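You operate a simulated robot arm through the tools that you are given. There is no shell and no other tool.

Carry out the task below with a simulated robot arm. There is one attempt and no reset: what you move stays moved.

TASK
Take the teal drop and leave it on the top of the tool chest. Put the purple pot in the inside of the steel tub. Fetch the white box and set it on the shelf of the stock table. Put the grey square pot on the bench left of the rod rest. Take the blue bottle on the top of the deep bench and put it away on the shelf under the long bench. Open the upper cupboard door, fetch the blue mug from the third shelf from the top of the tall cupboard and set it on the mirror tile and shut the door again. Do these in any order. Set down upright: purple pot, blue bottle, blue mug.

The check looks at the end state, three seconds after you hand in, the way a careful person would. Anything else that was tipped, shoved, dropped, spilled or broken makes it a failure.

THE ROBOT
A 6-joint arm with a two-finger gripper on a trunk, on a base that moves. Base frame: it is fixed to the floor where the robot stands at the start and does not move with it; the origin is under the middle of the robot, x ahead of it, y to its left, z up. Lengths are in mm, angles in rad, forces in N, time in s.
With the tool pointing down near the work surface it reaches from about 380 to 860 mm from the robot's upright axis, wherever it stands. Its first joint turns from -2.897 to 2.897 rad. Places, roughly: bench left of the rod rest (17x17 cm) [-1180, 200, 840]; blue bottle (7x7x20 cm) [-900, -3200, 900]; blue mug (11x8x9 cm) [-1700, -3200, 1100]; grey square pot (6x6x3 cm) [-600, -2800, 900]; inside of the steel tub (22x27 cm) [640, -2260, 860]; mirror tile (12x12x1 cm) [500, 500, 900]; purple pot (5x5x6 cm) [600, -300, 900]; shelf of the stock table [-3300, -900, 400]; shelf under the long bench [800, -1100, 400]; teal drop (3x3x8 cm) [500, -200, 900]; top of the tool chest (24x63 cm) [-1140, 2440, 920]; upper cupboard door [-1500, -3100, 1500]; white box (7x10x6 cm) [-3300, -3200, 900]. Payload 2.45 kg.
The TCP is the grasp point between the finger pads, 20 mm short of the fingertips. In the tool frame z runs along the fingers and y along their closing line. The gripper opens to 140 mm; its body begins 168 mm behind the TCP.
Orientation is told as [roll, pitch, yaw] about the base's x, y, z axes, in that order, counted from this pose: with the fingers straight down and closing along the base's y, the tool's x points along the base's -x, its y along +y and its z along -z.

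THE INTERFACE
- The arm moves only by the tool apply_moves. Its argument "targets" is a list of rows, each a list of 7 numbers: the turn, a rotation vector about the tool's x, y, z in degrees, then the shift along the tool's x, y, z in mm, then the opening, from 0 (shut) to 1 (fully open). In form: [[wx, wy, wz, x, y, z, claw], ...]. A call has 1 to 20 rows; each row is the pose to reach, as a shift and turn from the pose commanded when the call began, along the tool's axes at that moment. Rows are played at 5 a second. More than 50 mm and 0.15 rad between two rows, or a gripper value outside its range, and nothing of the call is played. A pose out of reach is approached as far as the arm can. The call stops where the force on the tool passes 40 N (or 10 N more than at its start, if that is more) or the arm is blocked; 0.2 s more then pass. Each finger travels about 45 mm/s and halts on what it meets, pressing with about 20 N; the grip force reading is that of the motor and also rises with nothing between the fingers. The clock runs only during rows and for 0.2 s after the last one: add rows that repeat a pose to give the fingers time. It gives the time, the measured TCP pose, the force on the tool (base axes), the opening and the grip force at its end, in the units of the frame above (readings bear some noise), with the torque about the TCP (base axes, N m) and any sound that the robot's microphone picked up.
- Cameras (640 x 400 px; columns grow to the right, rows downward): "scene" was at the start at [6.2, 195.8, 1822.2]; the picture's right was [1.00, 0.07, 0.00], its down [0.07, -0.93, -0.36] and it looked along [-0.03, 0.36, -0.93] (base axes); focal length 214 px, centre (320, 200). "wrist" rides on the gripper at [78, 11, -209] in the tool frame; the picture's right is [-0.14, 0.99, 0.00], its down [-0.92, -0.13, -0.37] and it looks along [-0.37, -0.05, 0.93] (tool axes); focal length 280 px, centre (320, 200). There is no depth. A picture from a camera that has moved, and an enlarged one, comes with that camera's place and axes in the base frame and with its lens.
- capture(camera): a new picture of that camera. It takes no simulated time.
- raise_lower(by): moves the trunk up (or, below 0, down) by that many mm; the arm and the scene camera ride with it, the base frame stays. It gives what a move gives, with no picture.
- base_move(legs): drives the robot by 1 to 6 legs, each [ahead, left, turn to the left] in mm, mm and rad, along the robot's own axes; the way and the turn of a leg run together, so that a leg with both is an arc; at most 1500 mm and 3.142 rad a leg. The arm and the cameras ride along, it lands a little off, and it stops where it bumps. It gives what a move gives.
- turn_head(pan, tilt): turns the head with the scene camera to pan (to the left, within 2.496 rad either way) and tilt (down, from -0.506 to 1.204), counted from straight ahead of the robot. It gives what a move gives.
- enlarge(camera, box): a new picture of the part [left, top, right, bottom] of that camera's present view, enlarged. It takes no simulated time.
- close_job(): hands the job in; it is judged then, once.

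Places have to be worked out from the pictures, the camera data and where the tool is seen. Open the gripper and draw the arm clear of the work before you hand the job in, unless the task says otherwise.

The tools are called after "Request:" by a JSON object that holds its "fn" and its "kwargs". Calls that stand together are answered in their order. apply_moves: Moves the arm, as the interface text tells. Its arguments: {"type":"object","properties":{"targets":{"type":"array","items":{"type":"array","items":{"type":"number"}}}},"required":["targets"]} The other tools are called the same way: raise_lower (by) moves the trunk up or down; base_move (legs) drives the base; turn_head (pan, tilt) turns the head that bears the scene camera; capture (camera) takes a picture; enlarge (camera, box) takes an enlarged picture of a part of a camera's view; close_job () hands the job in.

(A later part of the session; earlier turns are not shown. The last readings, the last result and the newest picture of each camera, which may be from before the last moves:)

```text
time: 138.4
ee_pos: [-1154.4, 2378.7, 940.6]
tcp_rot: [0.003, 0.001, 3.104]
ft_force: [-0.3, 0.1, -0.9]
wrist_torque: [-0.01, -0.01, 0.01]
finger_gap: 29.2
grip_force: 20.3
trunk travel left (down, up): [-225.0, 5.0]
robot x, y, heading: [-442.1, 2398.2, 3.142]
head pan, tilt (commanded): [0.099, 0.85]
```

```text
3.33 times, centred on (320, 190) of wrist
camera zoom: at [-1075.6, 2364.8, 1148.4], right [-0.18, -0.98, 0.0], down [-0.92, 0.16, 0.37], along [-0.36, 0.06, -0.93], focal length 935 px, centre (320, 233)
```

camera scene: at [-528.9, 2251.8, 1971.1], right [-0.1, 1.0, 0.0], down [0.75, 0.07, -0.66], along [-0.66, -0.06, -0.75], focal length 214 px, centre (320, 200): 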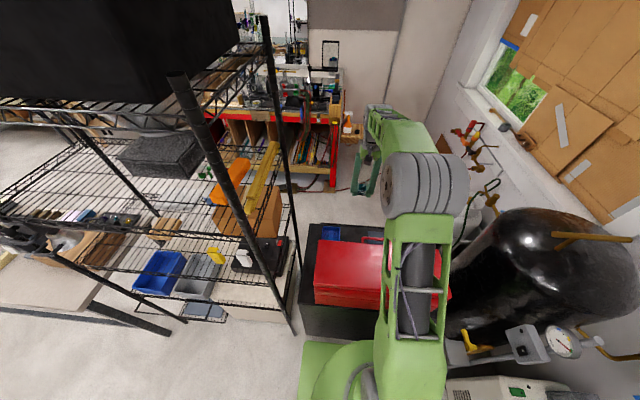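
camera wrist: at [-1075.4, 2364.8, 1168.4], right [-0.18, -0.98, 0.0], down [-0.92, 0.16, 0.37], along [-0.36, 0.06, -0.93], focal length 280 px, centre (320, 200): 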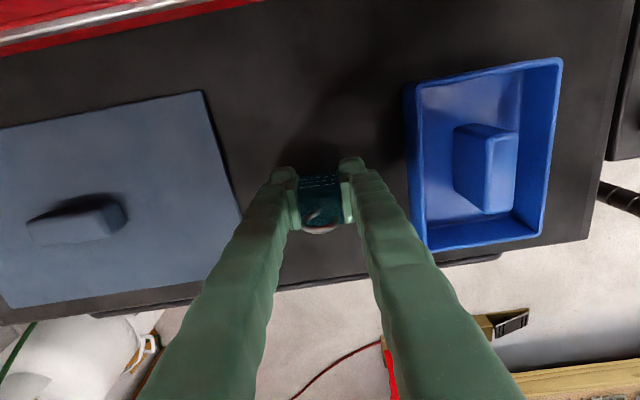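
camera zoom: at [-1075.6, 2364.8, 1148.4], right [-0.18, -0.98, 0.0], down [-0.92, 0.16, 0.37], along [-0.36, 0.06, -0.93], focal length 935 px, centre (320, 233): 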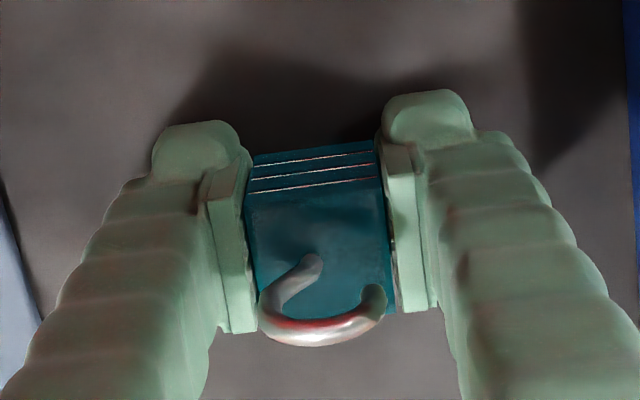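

Still no contact, with the shadow narrowing below the fingertips. Continue down gently.

Request:
{"fn": "apply_moves", "kwargs": {"targets": [[0, 0, 0, 0, 0, 2, 0.1], [0, 0, 0, 0, 0, 4, 0.1]]}}

Request:
{"fn": "apply_moves", "kwargs": {"targets": [[0, 0, 0, 0, 0, 2, 0.1], [0, 0, 0, 0, 0, 4, 0.1]]}}

Request:
{"fn": "apply_moves", "kwargs": {"targets": [[0, 0, 0, 0, 0, 2, 0.1], [0, 0, 0, 0, 0, 4, 0.1]]}}

```text
time: 139.0
ee_pos: [-1154.0, 2378.5, 939.6]
tcp_rot: [0.001, -0.005, 3.101]
ft_force: [5.7, 0.9, 30.0]
wrist_torque: [0.18, -0.18, 0.01]
finger_gap: 29.1
grip_force: 19.8
trunk travel left (down, up): [-225.0, 5.0]
robot x, y, heading: [-442.3, 2396.4, 3.139]
head pan, tilt (commanded): [0.099, 0.85]
```

```text
time: 139.4
ee_pos: [-1155.3, 2380.3, 939.1]
tcp_rot: [0.002, -0.007, 3.102]
ft_force: [7.5, 0.8, 22.7]
wrist_torque: [0.12, -0.28, -0.04]
finger_gap: 29.2
grip_force: 20.1
trunk travel left (down, up): [-225.0, 5.0]
robot x, y, heading: [-441.6, 2399.3, 3.138]
head pan, tilt (commanded): [0.099, 0.85]
stopped in row 1: the force on the tool passed its limit at 43 N (the readings are from after the stop); the commanded pose is now the measured one
```

```text
time: 139.9
ee_pos: [-1158.4, 2379.6, 940.1]
tcp_rot: [0.001, -0.008, 3.102]
ft_force: [6.2, -0.1, 22.2]
wrist_torque: [0.14, -0.34, -0.07]
finger_gap: 28.8
grip_force: 20.2
trunk travel left (down, up): [-225.0, 5.0]
robot x, y, heading: [-440.9, 2399.4, 3.137]
head pan, tilt (commanded): [0.099, 0.85]
stopped in row 2: the force on the tool passed its limit at 42 N (the readings are from after the stop); the commanded pose is now the measured one
```

Contact at TCP z 939.5. I'll ease off 3 mm and open slowly to leave the drop there.

Request:
{"fn": "apply_moves", "kwargs": {"targets": [[0, 0, 0, 0, 0, -3, 0.1], [0, 0, 0, 0, 0, -3, 0.25], [0, 0, 0, 0, 0, -3, 0.35], [0, 0, 0, 0, 0, -3, 0.4], [0, 0, 0, 0, 0, -3, 0.4], [0, 0, 0, 0, 0, -3, 0.4]]}}

Request:
{"fn": "capture", "kwargs": {"camera": "wrist"}}

```text
time: 141.3
ee_pos: [-1159.0, 2377.9, 940.6]
tcp_rot: [0.001, -0.008, 3.104]
ft_force: [0.4, -1.1, -0.5]
wrist_torque: [-0.01, 0.0, 0.02]
finger_gap: 55.9
grip_force: 0.1
trunk travel left (down, up): [-225.0, 5.0]
robot x, y, heading: [-444.2, 2399.8, 3.139]
head pan, tilt (commanded): [0.099, 0.85]
```

```text
taken
camera wrist: at [-1078.3, 2364.7, 1148.1], right [-0.18, -0.98, 0.0], down [-0.91, 0.16, 0.37], along [-0.37, 0.06, -0.93], focal length 280 px, centre (320, 200)
```

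wrist: 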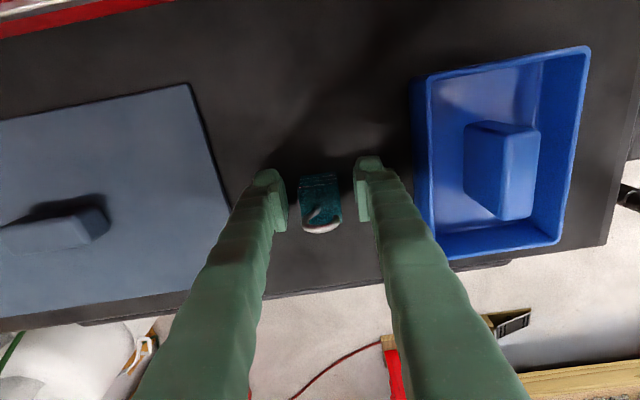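

The drop stands free on the chest top. I'll lift straight up above the red box and draw back over it.

Request:
{"fn": "apply_moves", "kwargs": {"targets": [[0, 0, 0, 0, 0, -30, 0.4], [0, 0, 0, 0, 0, -75, 0.4], [0, 0, 0, 0, 0, -120, 0.4], [0, 0, 0, 0, 0, -165, 0.4], [0, 0, 0, 0, 0, -210, 0.4], [0, 0, 0, 0, 0, -255, 0.4], [0, 0, 0, 0, 0, -300, 0.4], [0, 0, 0, 0, 0, -345, 0.4], [0, 0, 0, 0, 0, -390, 0.4], [0, 0, 0, 42, -7, -390, 0.4], [0, 0, 0, 84, -14, -390, 0.4], [0, 0, 0, 127, -21, -390, 0.4], [0, 0, 0, 169, -28, -390, 0.4], [0, 0, 0, 212, -35, -390, 0.4], [0, 0, 0, 254, -42, -390, 0.4], [0, 0, 0, 297, -49, -390, 0.4]]}}

Request:
{"fn": "capture", "kwargs": {"camera": "wrist"}}

Request:
{"fn": "enlarge", "kwargs": {"camera": "scene", "box": [290, 200, 450, 320]}}

```text
time: 144.7
ee_pos: [-853.9, 2417.0, 1329.5]
tcp_rot: [0.001, -0.009, 3.103]
ft_force: [0.3, -0.1, 0.5]
wrist_torque: [0.04, 0.12, -0.03]
finger_gap: 56.1
grip_force: 0.1
trunk travel left (down, up): [-225.0, 5.0]
robot x, y, heading: [-445.5, 2398.2, 3.135]
head pan, tilt (commanded): [0.099, 0.85]
```

```text
taken
camera wrist: at [-774.1, 2402.7, 1537.0], right [-0.18, -0.98, 0.0], down [-0.91, 0.16, 0.38], along [-0.37, 0.06, -0.93], focal length 280 px, centre (320, 200)
```

wrist: 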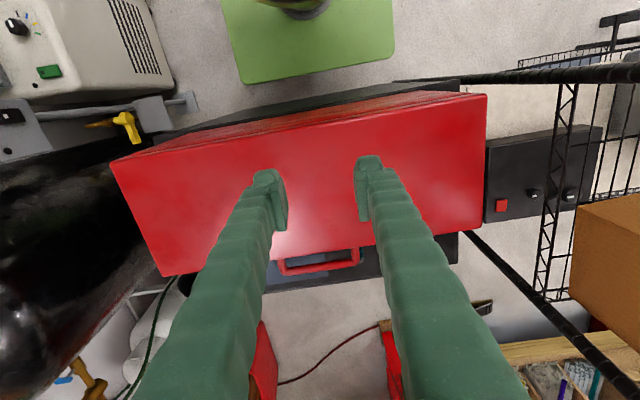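

```text
3.33 times, centred on (370, 260) of scene
camera zoom: at [-528.0, 2251.7, 1971.1], right [-0.1, 1.0, 0.0], down [0.75, 0.07, -0.66], along [-0.66, -0.06, -0.75], focal length 715 px, centre (153, 0)
```

zoom: 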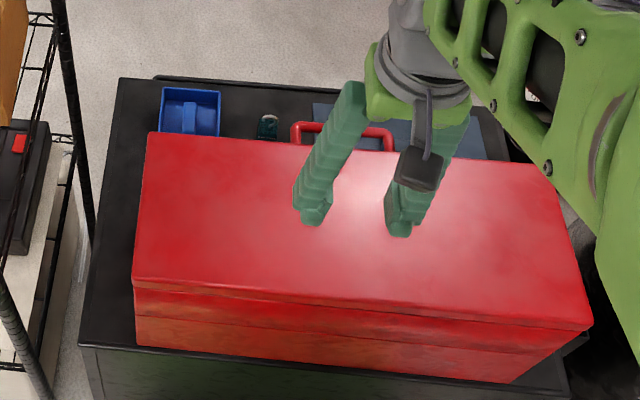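

The drop is seen standing on the chest top and the red box looks undisturbed. I'll back away, lower the trunk and turn to head south along the corridor for the grey square pot.

Request:
{"fn": "base_move", "kwargs": {"legs": [[-190, 0, 0], [0, 0, 1.571]]}}

Request:
{"fn": "raise_lower", "kwargs": {"by": -120}}

Request:
{"fn": "turn_head", "kwargs": {"pan": 0.2, "tilt": 0.6}}

Request:
{"fn": "capture", "kwargs": {"camera": "scene"}}

```text
time: 150.0
ee_pos: [-271.9, 1984.9, 1328.9]
tcp_rot: [0.003, -0.007, -1.614]
ft_force: [-0.6, 1.1, -1.0]
wrist_torque: [0.02, 0.02, 0.01]
finger_gap: 55.9
grip_force: 0.1
trunk travel left (down, up): [-225.0, 5.0]
robot x, y, heading: [-252.1, 2399.5, -1.577]
head pan, tilt (commanded): [0.099, 0.85]
```

```text
time: 151.5
ee_pos: [-272.4, 1983.7, 1208.6]
tcp_rot: [0.002, -0.007, -1.611]
ft_force: [-0.6, 0.0, -0.1]
wrist_torque: [0.01, 0.01, 0.0]
finger_gap: 56.1
grip_force: 0.1
trunk travel left (down, up): [-105.0, 125.0]
robot x, y, heading: [-256.3, 2396.4, -1.573]
head pan, tilt (commanded): [0.099, 0.85]
```

```text
time: 152.3
ee_pos: [-272.5, 1985.7, 1209.1]
tcp_rot: [0.002, -0.007, -1.611]
ft_force: [-1.1, -0.2, -0.1]
wrist_torque: [0.02, 0.0, -0.04]
finger_gap: 56.2
grip_force: 0.1
trunk travel left (down, up): [-105.0, 125.0]
robot x, y, heading: [-253.4, 2400.4, -1.575]
head pan, tilt (commanded): [0.201, 0.6]
```

```text
taken
camera scene: at [-95.7, 2301.4, 1871.7], right [-0.98, -0.19, 0.0], down [-0.11, 0.55, -0.82], along [0.16, -0.81, -0.57], focal length 214 px, centre (320, 200)
```

scene: 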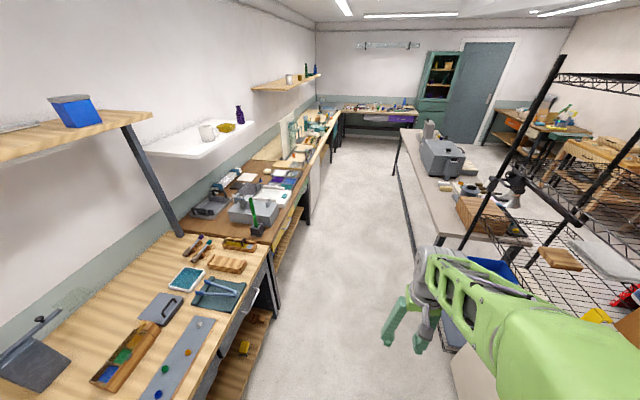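

The corridor is clear. I'll drive south in three long legs, edging to the corridor's centre.

Request:
{"fn": "base_move", "kwargs": {"legs": [[1450, 110, 0], [1450, 0, 0], [1430, 0, 0]]}}

Request:
{"fn": "turn_head", "kwargs": {"pan": -0.3, "tilt": 0.6}}

Request:
{"fn": "capture", "kwargs": {"camera": "scene"}}

```text
time: 173.1
ee_pos: [-188.6, -2351.3, 1208.9]
tcp_rot: [0.002, -0.007, -1.621]
ft_force: [0.2, 0.3, -0.1]
wrist_torque: [-0.02, -0.01, -0.03]
finger_gap: 56.0
grip_force: 0.1
trunk travel left (down, up): [-105.0, 125.0]
robot x, y, heading: [-167.2, -1936.1, -1.584]
head pan, tilt (commanded): [0.201, 0.6]
```

```text
time: 174.0
ee_pos: [-188.2, -2351.7, 1208.7]
tcp_rot: [0.002, -0.005, -1.621]
ft_force: [0.9, 0.1, 0.5]
wrist_torque: [0.01, 0.01, -0.01]
finger_gap: 56.0
grip_force: 0.0
trunk travel left (down, up): [-105.0, 125.0]
robot x, y, heading: [-166.8, -1939.5, -1.584]
head pan, tilt (commanded): [-0.3, 0.6]
```

```text
taken
camera scene: at [-53.6, -2033.5, 1871.8], right [-0.95, 0.31, 0.0], down [0.17, 0.54, -0.83], along [-0.25, -0.79, -0.56], focal length 214 px, centre (320, 200)
```

scene: 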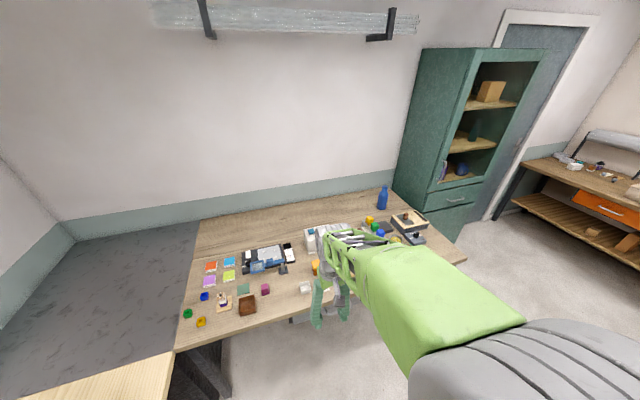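

The deep bench's front edge is near y -2583. I'll slide over in front of the grey square pot and come nearer.

Request:
{"fn": "base_move", "kwargs": {"legs": [[0, -400, 0.013], [190, 0, 0]]}}

Request:
{"fn": "capture", "kwargs": {"camera": "wrist"}}

Request:
{"fn": "turn_head", "kwargs": {"pan": -0.1, "tilt": 0.85}}

Request:
{"fn": "capture", "kwargs": {"camera": "scene"}}

```text
time: 179.2
ee_pos: [-585.0, -2540.5, 1208.5]
tcp_rot: [0.001, -0.004, -1.611]
ft_force: [0.7, -0.3, 0.4]
wrist_torque: [0.08, -0.03, 0.0]
finger_gap: 56.2
grip_force: 0.1
trunk travel left (down, up): [-105.0, 125.0]
robot x, y, heading: [-571.7, -2125.1, -1.569]
head pan, tilt (commanded): [-0.3, 0.6]
```

```text
taken
camera wrist: at [-570.3, -2461.5, 1416.2], right [0.98, -0.18, 0.0], down [-0.16, -0.91, 0.37], along [-0.06, -0.37, -0.93], focal length 280 px, centre (320, 200)
```

wrist: 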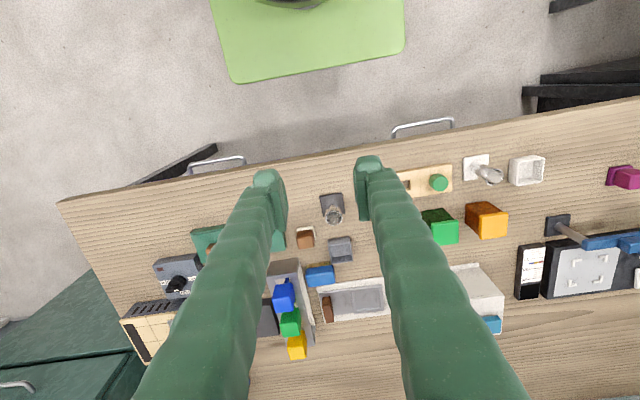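

```text
time: 180.0
ee_pos: [-584.6, -2538.3, 1210.1]
tcp_rot: [0.002, -0.007, -1.608]
ft_force: [-0.2, -0.2, 0.5]
wrist_torque: [0.0, 0.01, 0.0]
finger_gap: 56.0
grip_force: 0.0
trunk travel left (down, up): [-105.0, 125.0]
robot x, y, heading: [-566.4, -2121.7, -1.573]
head pan, tilt (commanded): [-0.099, 0.85]
```

```text
taken
camera scene: at [-435.1, -2213.2, 1850.9], right [-0.99, 0.1, 0.0], down [0.08, 0.75, -0.66], along [-0.07, -0.66, -0.75], focal length 214 px, centre (320, 200)
```

scene: 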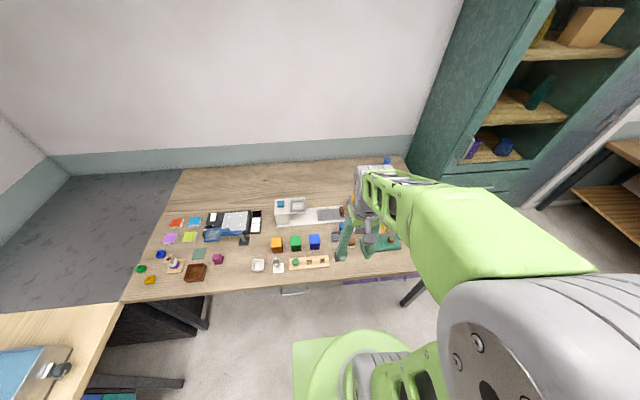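

The grey square pot is at about [-579,-2795], with a brown cube, a blue piece and a blue cube nearby. I'll bring the hand above it for a close view.

Request:
{"fn": "apply_moves", "kwargs": {"targets": [[0, 0, 0, -37, 2.4, 24, 0.45], [0, 0, 0, -74, 4.8, 48, 0.5], [0, 0, 0, -110, 7.2, 73, 0.55], [0, 0, 0, -147, 9.6, 98, 0.6], [0, 0, 0, -184, 12, 123, 0.6], [0, 0, 0, -220, 14.4, 148, 0.6], [0, 0, 0, -257, 16.7, 175, 0.6], [0, 0, 0, -257, 16.7, 175, 0.6]]}}

Request:
{"fn": "capture", "kwargs": {"camera": "wrist"}}

Request:
{"fn": "enlarge", "kwargs": {"camera": "wrist", "box": [220, 80, 440, 240]}}

```text
time: 181.8
ee_pos: [-577.4, -2796.8, 1035.6]
tcp_rot: [0.002, -0.005, -1.608]
ft_force: [-1.0, 0.2, -0.3]
wrist_torque: [0.01, -0.02, 0.0]
finger_gap: 83.5
grip_force: 0.2
trunk travel left (down, up): [-105.0, 125.0]
robot x, y, heading: [-567.6, -2123.5, -1.573]
head pan, tilt (commanded): [-0.099, 0.85]
```

```text
taken
camera wrist: at [-563.7, -2718.6, 1242.9], right [0.98, -0.18, 0.0], down [-0.16, -0.91, 0.38], along [-0.06, -0.37, -0.93], focal length 280 px, centre (320, 200)
```

wrist: 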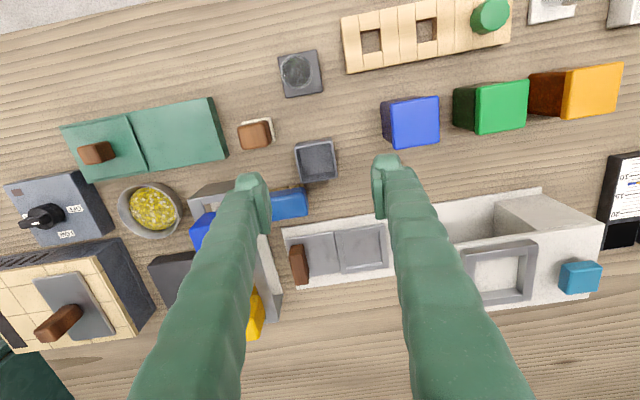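

```text
2.50 times, centred on (330, 160) of wrist
camera zoom: at [-563.7, -2718.6, 1242.9], right [0.98, -0.18, 0.0], down [-0.16, -0.91, 0.38], along [-0.06, -0.37, -0.93], focal length 701 px, centre (295, 300)
```

zoom: 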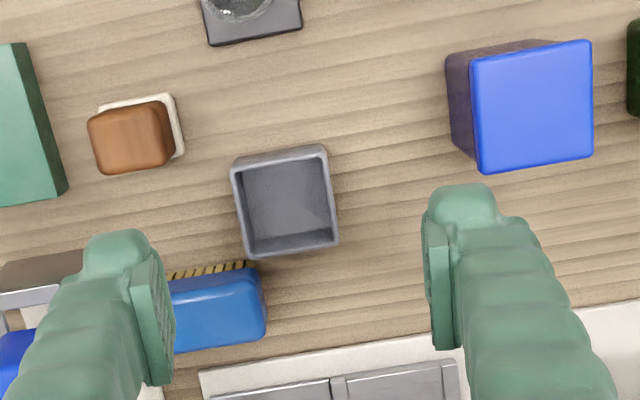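

The grey pot is aligned with the room axes, centred near [-584,-2815], rim about z 848. I'll square up the hand, come over it, and descend partway between the brown cube and the blue brush.

Request:
{"fn": "apply_moves", "kwargs": {"targets": [[0, 0, -1, -9, -3, 30, 0.6], [0, 0, -2.1, -18.4, -6, 70, 0.6], [0, 0, -2.1, -18.4, -6, 110, 0.6], [0, 0, -2.1, -18.4, -6, 140, 0.6], [0, 0, -2.1, -18.4, -6, 140, 0.6]]}}

Request:
{"fn": "capture", "kwargs": {"camera": "wrist"}}

Request:
{"fn": "enlarge", "kwargs": {"camera": "wrist", "box": [220, 100, 440, 240]}}

```text
time: 183.0
ee_pos: [-582.7, -2818.3, 894.6]
tcp_rot: [0.0, -0.006, -1.574]
ft_force: [0.0, 0.1, -0.1]
wrist_torque: [-0.01, 0.01, 0.02]
finger_gap: 83.9
grip_force: 0.0
trunk travel left (down, up): [-105.0, 125.0]
robot x, y, heading: [-566.1, -2127.0, -1.573]
head pan, tilt (commanded): [-0.099, 0.85]
```

```text
taken
camera wrist: at [-572.9, -2737.9, 1102.5], right [0.99, -0.14, 0.0], down [-0.13, -0.92, 0.38], along [-0.05, -0.37, -0.93], focal length 280 px, centre (320, 200)
```

wrist: 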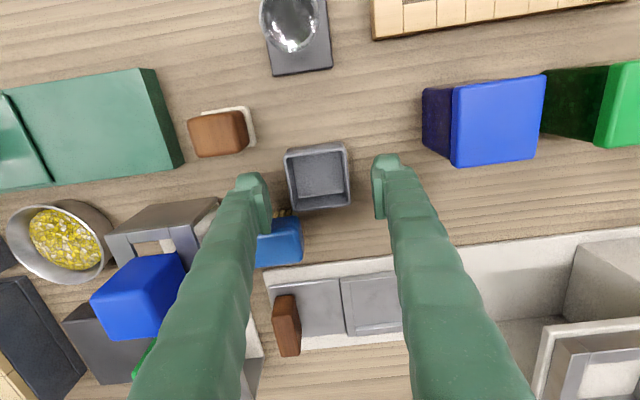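

```text
2.86 times, centred on (330, 170) of wrist
camera zoom: at [-572.9, -2737.9, 1102.5], right [0.99, -0.14, 0.0], down [-0.13, -0.92, 0.38], along [-0.05, -0.37, -0.93], focal length 801 px, centre (291, 286)
```

zoom: 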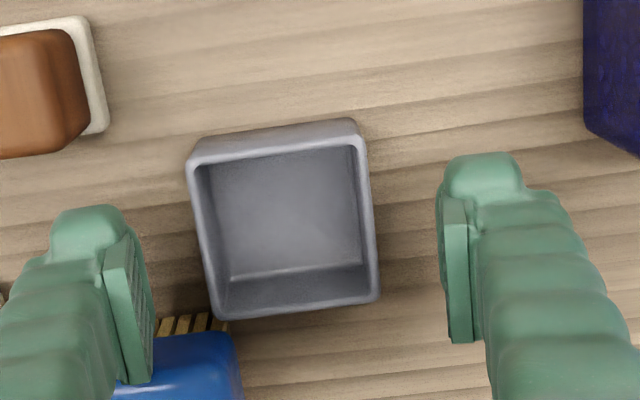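

The pot is centred between the fingers. I'll descend the last 45–50 mm carefully.

Request:
{"fn": "apply_moves", "kwargs": {"targets": [[0, 0, 0, 0, -2.7, 25, 0.6], [0, 0, 0, 0, -2.7, 40, 0.6], [0, 0, 0, 0, -2.7, 46, 0.6]]}}

Request:
{"fn": "apply_moves", "kwargs": {"targets": [[0, 0, 0, 0, 0, 2, 0.6], [0, 0, 0, 0, 0, 5, 0.6]]}}

Request:
{"fn": "enlarge", "kwargs": {"camera": "wrist", "box": [220, 100, 440, 240]}}

```text
time: 183.5
ee_pos: [-586.5, -2817.1, 866.7]
tcp_rot: [0.001, -0.009, -1.572]
ft_force: [0.8, 11.4, 19.2]
wrist_torque: [0.37, 0.3, -0.1]
finger_gap: 83.8
grip_force: 0.2
trunk travel left (down, up): [-105.0, 125.0]
robot x, y, heading: [-570.2, -2121.1, -1.57]
head pan, tilt (commanded): [-0.099, 0.85]
stopped in row 2: the force on the tool passed its limit at 45 N (the readings are from after the stop); the commanded pose is now the measured one
```

```text
time: 184.0
ee_pos: [-587.7, -2816.8, 868.3]
tcp_rot: [0.001, -0.01, -1.573]
ft_force: [1.0, 10.4, 21.7]
wrist_torque: [0.36, 0.34, -0.1]
finger_gap: 84.2
grip_force: 0.1
trunk travel left (down, up): [-105.0, 125.0]
robot x, y, heading: [-567.0, -2123.2, -1.57]
head pan, tilt (commanded): [-0.099, 0.85]
stopped in row 2: the force on the tool passed its limit at 44 N (the readings are from after the stop); the commanded pose is now the measured one
```

```text
2.86 times, centred on (330, 170) of wrist
camera zoom: at [-575.5, -2737.6, 1075.0], right [0.99, -0.14, 0.0], down [-0.13, -0.92, 0.38], along [-0.05, -0.37, -0.93], focal length 801 px, centre (291, 286)
```

zoom: 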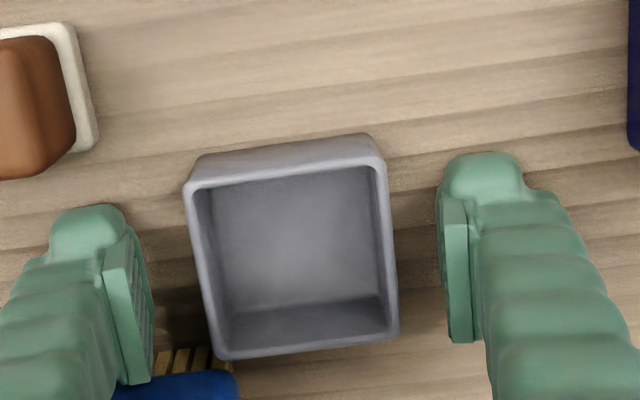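

The fingertips touch the bench at TCP z 867 (bench top about 847). I'll lift 4 mm and close on the pot.

Request:
{"fn": "apply_moves", "kwargs": {"targets": [[0, 0, 0, 0, 1, -5, 0.6], [0, 0, 0, 0, 1, -5, 0.5], [0, 0, 0, 0, 1, -5, 0.4], [0, 0, 0, 0, 1, -5, 0.33], [0, 0, 0, 0, 1, -5, 0.3], [0, 0, 0, 0, 1, -5, 0.3], [0, 0, 0, 0, 1, -5, 0.3]]}}

Request:
{"fn": "capture", "kwargs": {"camera": "wrist"}}

```text
time: 185.6
ee_pos: [-586.3, -2818.9, 870.1]
tcp_rot: [0.001, -0.01, -1.575]
ft_force: [-0.1, -0.1, 0.2]
wrist_torque: [-0.01, 0.01, 0.01]
finger_gap: 51.2
grip_force: 19.8
trunk travel left (down, up): [-105.0, 125.0]
robot x, y, heading: [-569.4, -2126.5, -1.573]
head pan, tilt (commanded): [-0.099, 0.85]
```

```text
taken
camera wrist: at [-574.6, -2740.1, 1077.2], right [0.99, -0.14, 0.0], down [-0.13, -0.92, 0.38], along [-0.05, -0.37, -0.93], focal length 280 px, centre (320, 200)
```

wrist: 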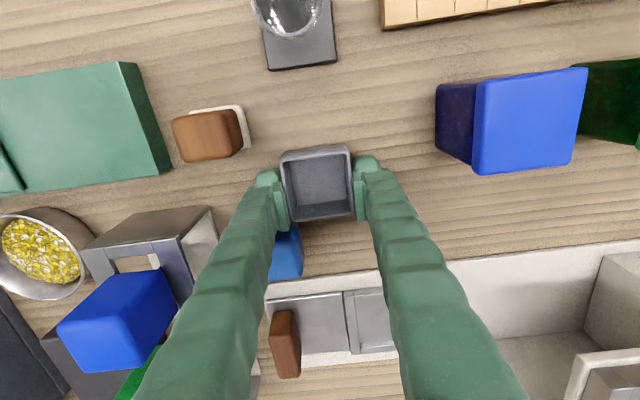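

Gripped at 51 mm with 20 N. I'll lift it straight up and draw the arm back.

Request:
{"fn": "apply_moves", "kwargs": {"targets": [[0, 0, 0, 0, 0, -15, 0.25], [0, 0, 0, 0, 0, -50, 0.25], [0, 0, 0, 0, 0, -95, 0.25], [0, 0, 0, 0, 0, -140, 0.25], [0, 0, 0, 0, 0, -185, 0.25], [0, 0, 0, 0, 0, -230, 0.25], [0, 0, 0, 0, 0, -270, 0.25], [0, 0, 0, 45, 0, -280, 0.25], [0, 0, 0, 90, 0, -290, 0.25], [0, 0, 0, 135, 0, -300, 0.25], [0, 0, 0, 180, 0, -300, 0.25], [0, 0, 0, 225, 0, -300, 0.25], [0, 0, 0, 262, 0, -300, 0.25]]}}

Request:
{"fn": "capture", "kwargs": {"camera": "wrist"}}

Request:
{"fn": "turn_head", "kwargs": {"pan": -2.3, "tilt": 0.55}}

Request:
{"fn": "capture", "kwargs": {"camera": "scene"}}

```text
time: 188.4
ee_pos: [-585.3, -2553.3, 1167.2]
tcp_rot: [0.002, -0.01, -1.573]
ft_force: [0.3, -0.8, -0.5]
wrist_torque: [-0.02, 0.02, 0.01]
finger_gap: 51.0
grip_force: 19.8
trunk travel left (down, up): [-105.0, 125.0]
robot x, y, heading: [-567.1, -2126.5, -1.572]
head pan, tilt (commanded): [-0.099, 0.85]
```

```text
taken
camera wrist: at [-573.5, -2472.9, 1374.4], right [0.99, -0.14, 0.0], down [-0.13, -0.92, 0.38], along [-0.05, -0.37, -0.93], focal length 280 px, centre (320, 200)
```

wrist: 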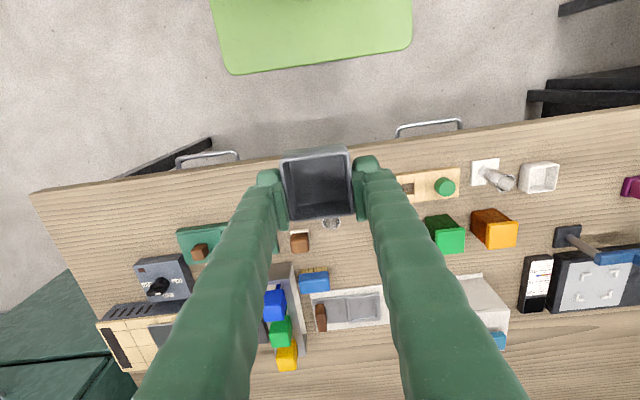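

```text
time: 190.5
ee_pos: [-586.2, -2554.2, 1166.0]
tcp_rot: [0.001, -0.008, -1.574]
ft_force: [0.0, 0.2, -1.2]
wrist_torque: [0.01, -0.03, 0.01]
finger_gap: 50.9
grip_force: 20.1
trunk travel left (down, up): [-105.0, 125.0]
robot x, y, heading: [-564.7, -2122.6, -1.57]
head pan, tilt (commanded): [-2.3, 0.55]
```

```text
taken
camera scene: at [-493.9, -2075.3, 1876.3], right [0.67, 0.74, 0.0], down [0.39, -0.35, -0.85], along [-0.63, 0.57, -0.52], focal length 214 px, centre (320, 200)
```

scene: 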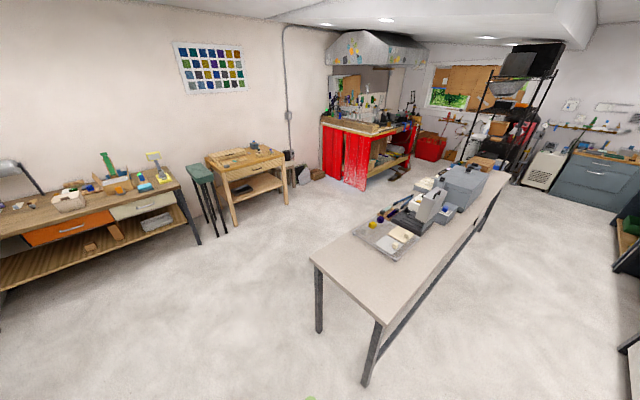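

The pot is secure. The spot left of the rod rest ([-1180,200]) lies on the far (west) edge of the island, so I'll drive around the island's south end to its west side.

Request:
{"fn": "base_move", "kwargs": {"legs": [[0, -1290, 0], [0, 0, 1.571], [0, 1300, 0], [0, 1010, 0]]}}

Request:
{"fn": "turn_head", "kwargs": {"pan": 0.0, "tilt": 0.75}}

Request:
{"fn": "capture", "kwargs": {"camera": "scene"}}

Request:
{"fn": "capture", "kwargs": {"camera": "wrist"}}

```text
time: 225.8
ee_pos: [-1473.7, 158.5, 1166.1]
tcp_rot: [0.001, -0.009, 0.013]
ft_force: [-0.5, -0.7, -1.0]
wrist_torque: [0.03, -0.01, -0.02]
finger_gap: 51.1
grip_force: 19.9
trunk travel left (down, up): [-105.0, 125.0]
robot x, y, heading: [-1902.1, 171.4, 0.009]
head pan, tilt (commanded): [-2.3, 0.55]
```

```text
time: 228.0
ee_pos: [-1473.4, 158.4, 1168.0]
tcp_rot: [0.002, -0.008, 0.012]
ft_force: [0.0, -0.6, -0.8]
wrist_torque: [-0.01, 0.0, 0.0]
finger_gap: 51.3
grip_force: 20.3
trunk travel left (down, up): [-105.0, 125.0]
robot x, y, heading: [-1901.3, 167.7, 0.007]
head pan, tilt (commanded): [0.0, 0.75]
```

```text
taken
camera scene: at [-1811.5, 311.0, 1858.9], right [0.01, -1.0, 0.0], down [-0.68, -0.01, -0.73], along [0.73, 0.01, -0.68], focal length 214 px, centre (320, 200)
```

scene: 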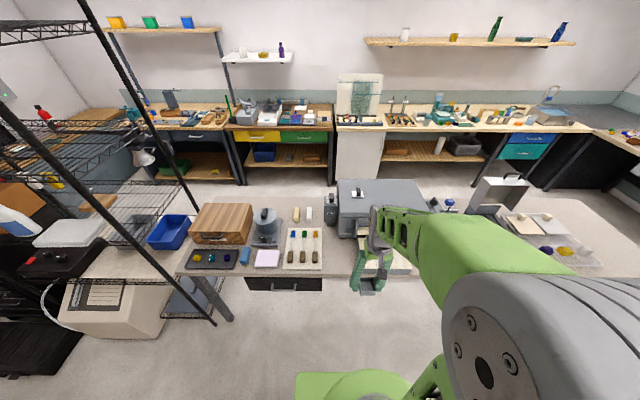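

```text
taken
camera wrist: at [-1552.8, 167.4, 1374.2], right [0.13, 0.99, 0.0], down [0.92, -0.12, 0.38], along [0.37, -0.04, -0.93], focal length 280 px, centre (320, 200)
```

wrist: 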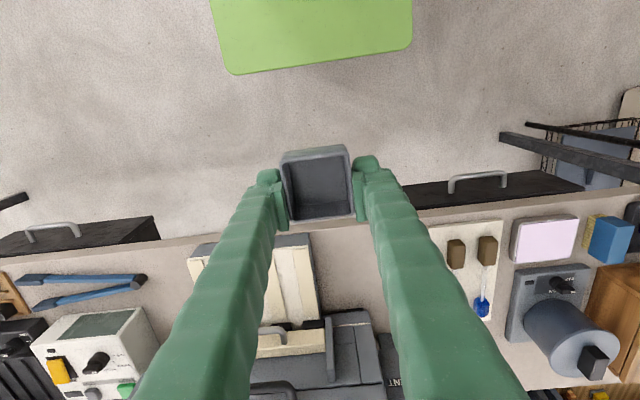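

From the west side I see the rod rest (white plate with brown-handled rods) near y 400, and the free patch around [-1180,200] between it and some cream trays. I'll reach over that patch for a closer view.

Request:
{"fn": "apply_moves", "kwargs": {"targets": [[0, 0, 0, -42, 5.5, 10, 0.25], [0, 0, 0, -84, 11, 25, 0.25], [0, 0, 0, -126, 16.5, 42, 0.25], [0, 0, 0, -168, 22, 59, 0.25], [0, 0, 0, -210, 27.5, 76, 0.25], [0, 0, 0, -252, 33, 93, 0.25], [0, 0, 0, -293, 38.5, 108, 0.25], [0, 0, 0, -293, 38.5, 108, 0.25]]}}

Request:
{"fn": "capture", "kwargs": {"camera": "wrist"}}

Request:
{"fn": "capture", "kwargs": {"camera": "scene"}}

```text
time: 229.8
ee_pos: [-1179.9, 199.1, 1060.7]
tcp_rot: [0.001, -0.009, 0.013]
ft_force: [-0.2, 0.0, 0.2]
wrist_torque: [-0.05, 0.0, -0.03]
finger_gap: 51.1
grip_force: 19.8
trunk travel left (down, up): [-105.0, 125.0]
robot x, y, heading: [-1900.6, 166.3, 0.01]
head pan, tilt (commanded): [0.0, 0.75]
```

```text
taken
camera wrist: at [-1258.7, 208.9, 1268.0], right [0.13, 0.99, 0.0], down [0.92, -0.12, 0.38], along [0.37, -0.04, -0.93], focal length 280 px, centre (320, 200)
```

wrist: 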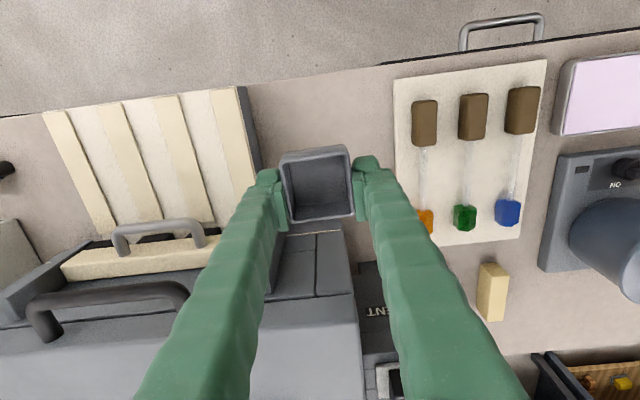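

```text
taken
camera scene: at [-1812.0, 311.0, 1859.0], right [0.01, -1.0, 0.0], down [-0.68, -0.01, -0.73], along [0.73, 0.01, -0.68], focal length 214 px, centre (320, 200)
```

scene: 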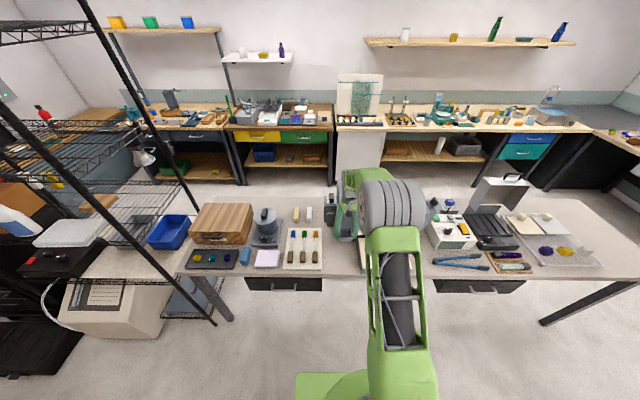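

The hand is over the free patch (about 200 mm wide between the striped tray and rod rest). I'll lower the pot toward the bench top.

Request:
{"fn": "apply_moves", "kwargs": {"targets": [[0, 0, 0, 0, 3, 45, 0.25], [0, 0, 0, 0, 5, 90, 0.25], [0, 0, 0, 0, 5, 135, 0.25], [0, 0, 0, 0, 5, 170, 0.25], [0, 0, 0, 0, 5, 185, 0.25]]}}

Request:
{"fn": "capture", "kwargs": {"camera": "wrist"}}

Request:
{"fn": "apply_moves", "kwargs": {"targets": [[0, 0, 0, 0, 0, 3, 0.25], [0, 0, 0, 0, 0, 5, 0.25]]}}

Request:
{"fn": "apply_moves", "kwargs": {"targets": [[0, 0, 0, 0, 0, 2, 0.25], [0, 0, 0, 0, 0, 4, 0.25]]}}

```text
time: 231.0
ee_pos: [-1178.1, 205.1, 877.3]
tcp_rot: [0.002, -0.009, 0.012]
ft_force: [0.1, -0.2, -0.5]
wrist_torque: [0.0, 0.01, -0.03]
finger_gap: 51.3
grip_force: 20.0
trunk travel left (down, up): [-105.0, 125.0]
robot x, y, heading: [-1904.4, 170.9, 0.015]
head pan, tilt (commanded): [0.0, 0.75]
```

```text
taken
camera wrist: at [-1257.6, 214.7, 1083.3], right [0.13, 0.99, 0.0], down [0.92, -0.12, 0.38], along [0.37, -0.04, -0.93], focal length 280 px, centre (320, 200)
```

wrist: 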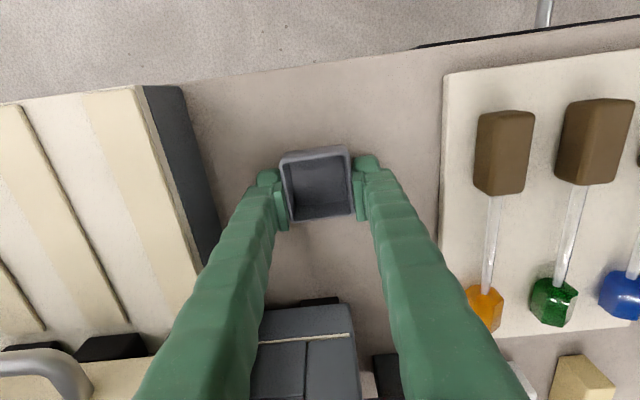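

```text
time: 231.6
ee_pos: [-1178.4, 205.8, 871.1]
tcp_rot: [0.001, -0.009, 0.012]
ft_force: [0.7, -0.2, -0.2]
wrist_torque: [0.0, 0.02, -0.02]
finger_gap: 51.3
grip_force: 19.8
trunk travel left (down, up): [-105.0, 125.0]
robot x, y, heading: [-1905.9, 173.3, 0.014]
head pan, tilt (commanded): [0.0, 0.75]
```

```text
time: 232.2
ee_pos: [-1177.8, 205.2, 869.3]
tcp_rot: [0.002, -0.011, 0.012]
ft_force: [-3.9, 0.8, 16.5]
wrist_torque: [-0.15, 0.41, -0.02]
finger_gap: 51.3
grip_force: 20.1
trunk travel left (down, up): [-105.0, 125.0]
robot x, y, heading: [-1902.4, 169.5, 0.015]
head pan, tilt (commanded): [0.0, 0.75]
```

The pot touches down at TCP z 869. I'll ease off slightly and open.

Request:
{"fn": "apply_moves", "kwargs": {"targets": [[0, 0, 0, 0, 0, -1.5, 0.25], [0, 0, 0, 0, 0, -1.5, 0.4], [0, 0, 0, 0, 0, -1.5, 0.5], [0, 0, 0, 0, 0, -1.5, 0.55], [0, 0, 0, 0, 0, -1.5, 0.55], [0, 0, 0, 0, 0, -1.5, 0.55]]}}

Request:
{"fn": "capture", "kwargs": {"camera": "wrist"}}

```text
time: 233.6
ee_pos: [-1177.3, 205.7, 868.7]
tcp_rot: [0.004, -0.009, 0.012]
ft_force: [0.9, 0.6, -0.2]
wrist_torque: [0.01, -0.02, 0.02]
finger_gap: 77.0
grip_force: 0.0
trunk travel left (down, up): [-105.0, 125.0]
robot x, y, heading: [-1900.8, 168.5, 0.011]
head pan, tilt (commanded): [0.0, 0.75]
```

```text
taken
camera wrist: at [-1257.8, 214.8, 1076.4], right [0.13, 0.99, 0.0], down [0.92, -0.12, 0.38], along [0.37, -0.05, -0.93], focal length 280 px, centre (320, 200)
```

wrist: 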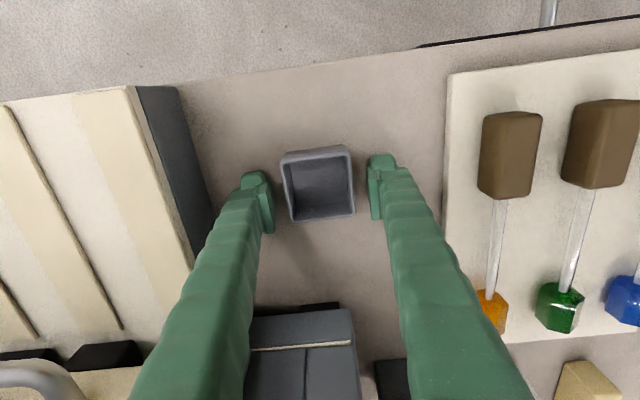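

The pot is placed and free. I'll raise the hand straight up and draw it back, then look toward the white box's table.

Request:
{"fn": "apply_moves", "kwargs": {"targets": [[0, 0, 0, 0, 0, -20, 0.55], [0, 0, 0, 0, 0, -65, 0.55], [0, 0, 0, 0, 0, -110, 0.55], [0, 0, 0, 0, 0, -155, 0.55], [0, 0, 0, 0, 0, -200, 0.55], [0, 0, 0, 0, 0, -245, 0.55], [0, 0, 0, 0, 0, -290, 0.55], [0, 0, 0, 42, -5, -300, 0.55], [0, 0, 0, 84, -11, -300, 0.55], [0, 0, 0, 126, -16, -300, 0.55], [0, 0, 0, 168, -22, -300, 0.55], [0, 0, 0, 210, -28, -300, 0.55], [0, 0, 0, 252, -34, -300, 0.55], [0, 0, 0, 293, -40, -300, 0.55]]}}

Request:
{"fn": "enlarge", "kwargs": {"camera": "scene", "box": [240, 200, 480, 300]}}

Request:
{"fn": "turn_head", "kwargs": {"pan": -2.0, "tilt": 0.35}}

Request:
{"fn": "capture", "kwargs": {"camera": "scene"}}

Request:
{"fn": "turn_head", "kwargs": {"pan": -2.49, "tilt": 0.4}}

Request:
{"fn": "capture", "kwargs": {"camera": "scene"}}

```text
time: 236.6
ee_pos: [-1475.3, 161.0, 1166.2]
tcp_rot: [-0.001, -0.011, 0.012]
ft_force: [0.0, 0.8, -0.9]
wrist_torque: [0.03, -0.05, -0.02]
finger_gap: 77.0
grip_force: 0.0
trunk travel left (down, up): [-105.0, 125.0]
robot x, y, heading: [-1902.6, 164.9, 0.012]
head pan, tilt (commanded): [0.0, 0.75]
```

```text
2.67 times, centred on (360, 250) of scene
camera zoom: at [-1813.0, 310.9, 1859.0], right [0.01, -1.0, 0.0], down [-0.68, -0.01, -0.73], along [0.73, 0.01, -0.68], focal length 572 px, centre (213, 67)
```

zoom: 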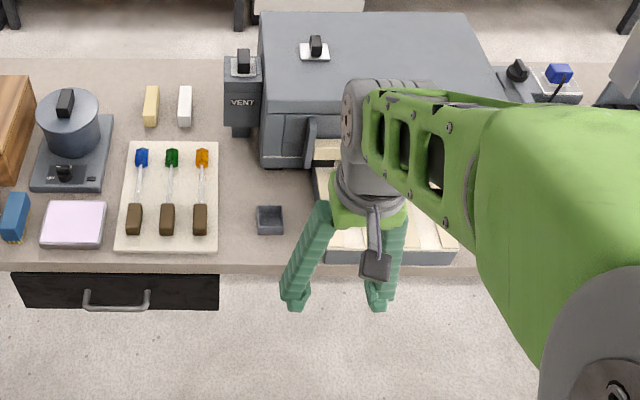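

```text
time: 238.5
ee_pos: [-1473.9, 161.1, 1167.1]
tcp_rot: [0.001, -0.009, 0.012]
ft_force: [-0.6, -0.8, 0.2]
wrist_torque: [-0.02, 0.03, 0.03]
finger_gap: 77.2
grip_force: 0.0
trunk travel left (down, up): [-105.0, 125.0]
robot x, y, heading: [-1904.9, 170.3, 0.012]
head pan, tilt (commanded): [-2.0, 0.351]
```

```text
taken
camera scene: at [-1932.1, 224.8, 1894.5], right [-0.91, 0.4, 0.0], down [0.14, 0.31, -0.94], along [-0.38, -0.86, -0.34], focal length 214 px, centre (320, 200)
```

scene: 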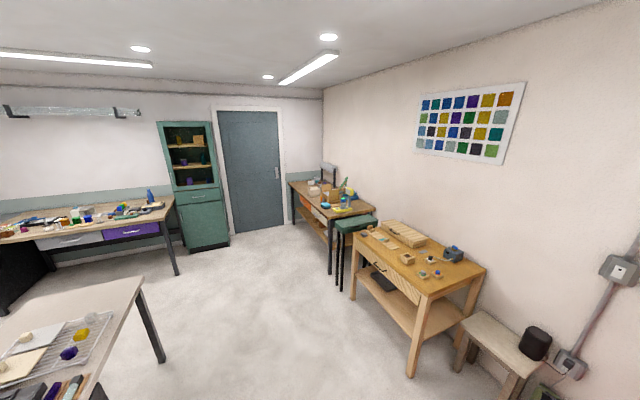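

```text
time: 239.4
ee_pos: [-1474.2, 160.8, 1166.3]
tcp_rot: [0.001, -0.01, 0.012]
ft_force: [-0.1, -0.5, -0.2]
wrist_torque: [-0.03, 0.01, -0.01]
finger_gap: 76.9
grip_force: 0.1
trunk travel left (down, up): [-105.0, 125.0]
robot x, y, heading: [-1903.3, 170.4, 0.008]
head pan, tilt (commanded): [-2.491, 0.4]
```

```text
taken
camera scene: at [-1967.4, 252.9, 1890.0], right [-0.62, 0.79, 0.0], down [0.31, 0.24, -0.92], along [-0.73, -0.57, -0.39], focal length 214 px, centre (320, 200)
```

scene: 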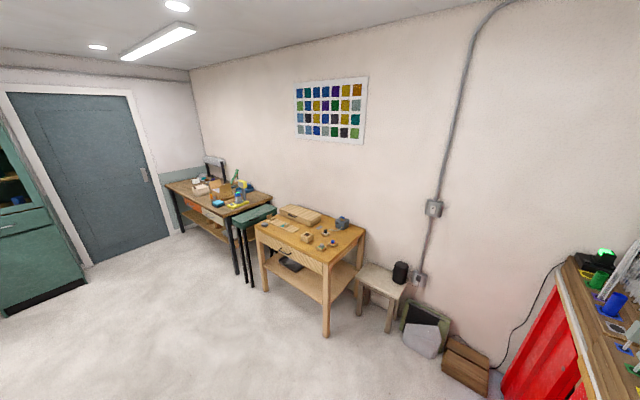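

The grey pot stands left of the rod rest. Next is the white box: I'll drive to the orange-drawer table in the southwest corner, turning left there to face it.

Request:
{"fn": "base_move", "kwargs": {"legs": [[-150, -1450, 0], [-100, -1150, 0], [0, 0, 1.565], [0, 0, 1.565]]}}

Request:
{"fn": "turn_head", "kwargs": {"pan": 0.2, "tilt": 0.55}}

Request:
{"fn": "capture", "kwargs": {"camera": "scene"}}

```text
time: 270.0
ee_pos: [-2550.0, -2428.6, 1166.5]
tcp_rot: [0.002, -0.01, -3.134]
ft_force: [-0.2, 0.5, -1.0]
wrist_torque: [-0.02, 0.0, 0.06]
finger_gap: 76.8
grip_force: 0.0
trunk travel left (down, up): [-105.0, 125.0]
robot x, y, heading: [-2120.8, -2440.0, -3.131]
head pan, tilt (commanded): [-2.491, 0.4]
```

```text
time: 272.4
ee_pos: [-2551.8, -2428.8, 1168.4]
tcp_rot: [0.002, -0.01, -3.135]
ft_force: [-0.1, -0.3, -0.4]
wrist_torque: [0.02, 0.04, 0.0]
finger_gap: 77.2
grip_force: 0.0
trunk travel left (down, up): [-105.0, 125.0]
robot x, y, heading: [-2124.4, -2441.9, -3.132]
head pan, tilt (commanded): [0.201, 0.55]
```

```text
taken
camera scene: at [-2218.2, -2597.9, 1876.3], right [-0.21, 0.98, 0.0], down [0.51, 0.11, -0.85], along [-0.83, -0.18, -0.52], focal length 214 px, centre (320, 200)
```

scene: 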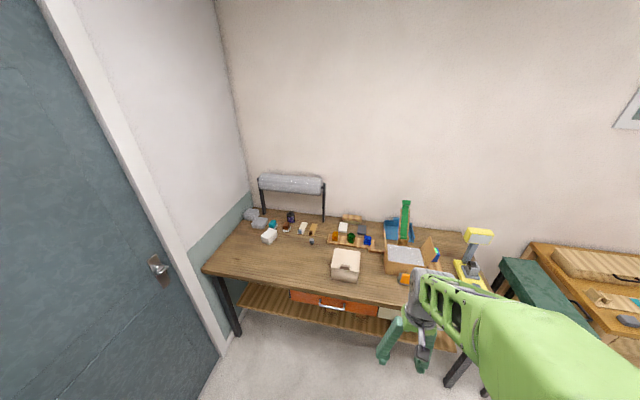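

Request:
{"fn": "enlarge", "kwargs": {"camera": "scene", "box": [200, 160, 400, 340]}}

```text
2.22 times, centred on (300, 250) of scene
camera zoom: at [-2218.2, -2597.9, 1876.3], right [-0.21, 0.98, 0.0], down [0.51, 0.11, -0.85], along [-0.83, -0.18, -0.52], focal length 477 px, centre (364, 89)
```

zoom: 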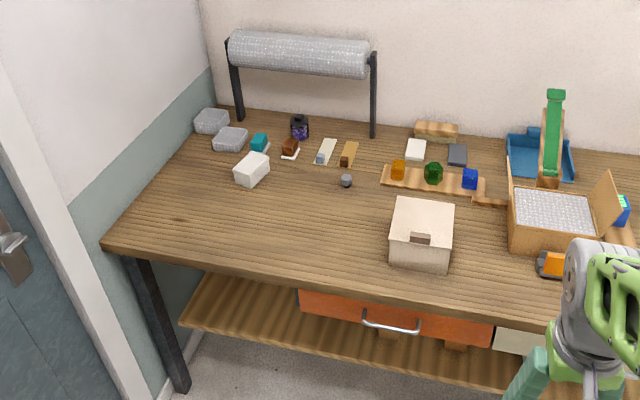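

The small white box is near [-3269,-3190]; the table's front edge is at about x -2960. I'll move up to the table in front of it.

Request:
{"fn": "base_move", "kwargs": {"legs": [[0, 540, -0.01], [420, 0, 0]]}}

Request:
{"fn": "capture", "kwargs": {"camera": "wrist"}}

Request:
{"fn": "turn_head", "kwargs": {"pan": 0.2, "tilt": 0.8}}

Request:
{"fn": "capture", "kwargs": {"camera": "scene"}}

```text
time: 279.7
ee_pos: [-2964.3, -2959.3, 1167.7]
tcp_rot: [0.002, -0.009, 3.139]
ft_force: [0.8, 0.2, -0.3]
wrist_torque: [0.03, -0.02, 0.02]
finger_gap: 76.9
grip_force: 0.1
trunk travel left (down, up): [-105.0, 125.0]
robot x, y, heading: [-2533.1, -2973.2, 3.136]
head pan, tilt (commanded): [0.201, 0.55]
```

```text
taken
camera wrist: at [-2883.3, -2970.0, 1374.1], right [-0.14, -0.99, 0.0], down [-0.92, 0.13, 0.38], along [-0.37, 0.05, -0.93], focal length 280 px, centre (320, 200)
```

wrist: 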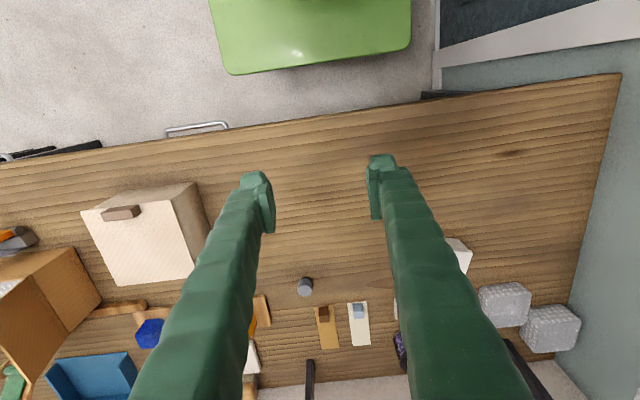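

```text
time: 280.5
ee_pos: [-2963.1, -2957.8, 1166.5]
tcp_rot: [0.001, -0.007, 3.137]
ft_force: [-0.4, 0.1, -1.0]
wrist_torque: [0.03, 0.01, -0.02]
finger_gap: 77.0
grip_force: 0.0
trunk travel left (down, up): [-105.0, 125.0]
robot x, y, heading: [-2535.9, -2976.2, 3.137]
head pan, tilt (commanded): [0.201, 0.799]
```

```text
taken
camera scene: at [-2624.8, -3130.3, 1855.0], right [-0.2, 0.98, 0.0], down [0.7, 0.14, -0.7], along [-0.68, -0.14, -0.72], focal length 214 px, centre (320, 200)
```

scene: 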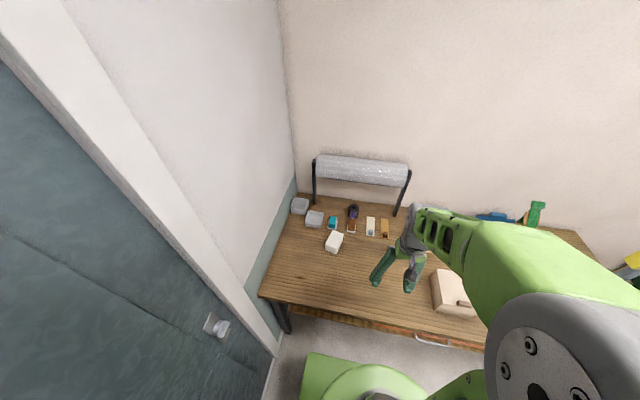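

The white box peeks out next to the right finger. I'll enlarge the scene view to judge its orientation.

Request:
{"fn": "enlarge", "kwargs": {"camera": "scene", "box": [280, 190, 400, 270]}}

```text
5.00 times, centred on (340, 230) of scene
camera zoom: at [-2624.8, -3130.3, 1855.0], right [-0.2, 0.98, 0.0], down [0.7, 0.14, -0.7], along [-0.68, -0.14, -0.72], focal length 1072 px, centre (220, 50)
```

zoom: 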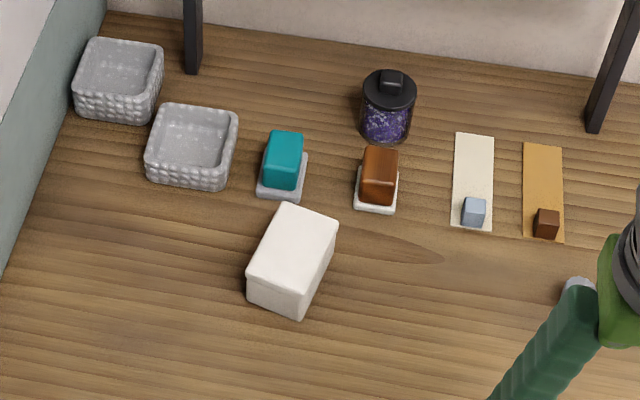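

The box is about 65x97 mm, its long axis turned about -13°, centred near [-3258,-3184]. Since the shelf target is under a table, I'll take it with the hand tilted 45°; first I swing out above and in front of it.

Request:
{"fn": "apply_moves", "kwargs": {"targets": [[0, 0, 2, -21, 37, 5, 0.65], [0, 0, 4, -42, 75, 12, 0.65], [0, 0, 6, -63, 112, 19, 0.65], [0, 0, 8, -84, 150, 26, 0.7], [0, 0, 10, -105, 187, 33, 0.7], [0, 0, 12, -127, 224, 40, 0.7], [0, 0, 13.3, -148, 262, 46, 0.7], [0, 0, 13.3, -148, 262, 46, 0.7]]}}

Request:
{"fn": "capture", "kwargs": {"camera": "wrist"}}

```text
time: 282.3
ee_pos: [-3114.0, -3221.1, 1122.6]
tcp_rot: [0.003, -0.009, 2.904]
ft_force: [0.1, 0.3, 0.0]
wrist_torque: [0.01, 0.03, 0.0]
finger_gap: 97.6
grip_force: 0.1
trunk travel left (down, up): [-105.0, 125.0]
robot x, y, heading: [-2534.6, -2972.7, 3.134]
head pan, tilt (commanded): [0.201, 0.799]
```

```text
taken
camera wrist: at [-3037.1, -3249.1, 1330.4], right [-0.37, -0.93, 0.0], down [-0.86, 0.34, 0.38], along [-0.35, 0.13, -0.93], focal length 280 px, centre (320, 200)
```

wrist: 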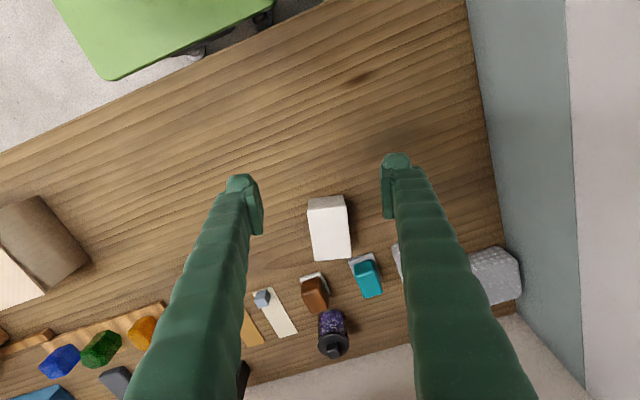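

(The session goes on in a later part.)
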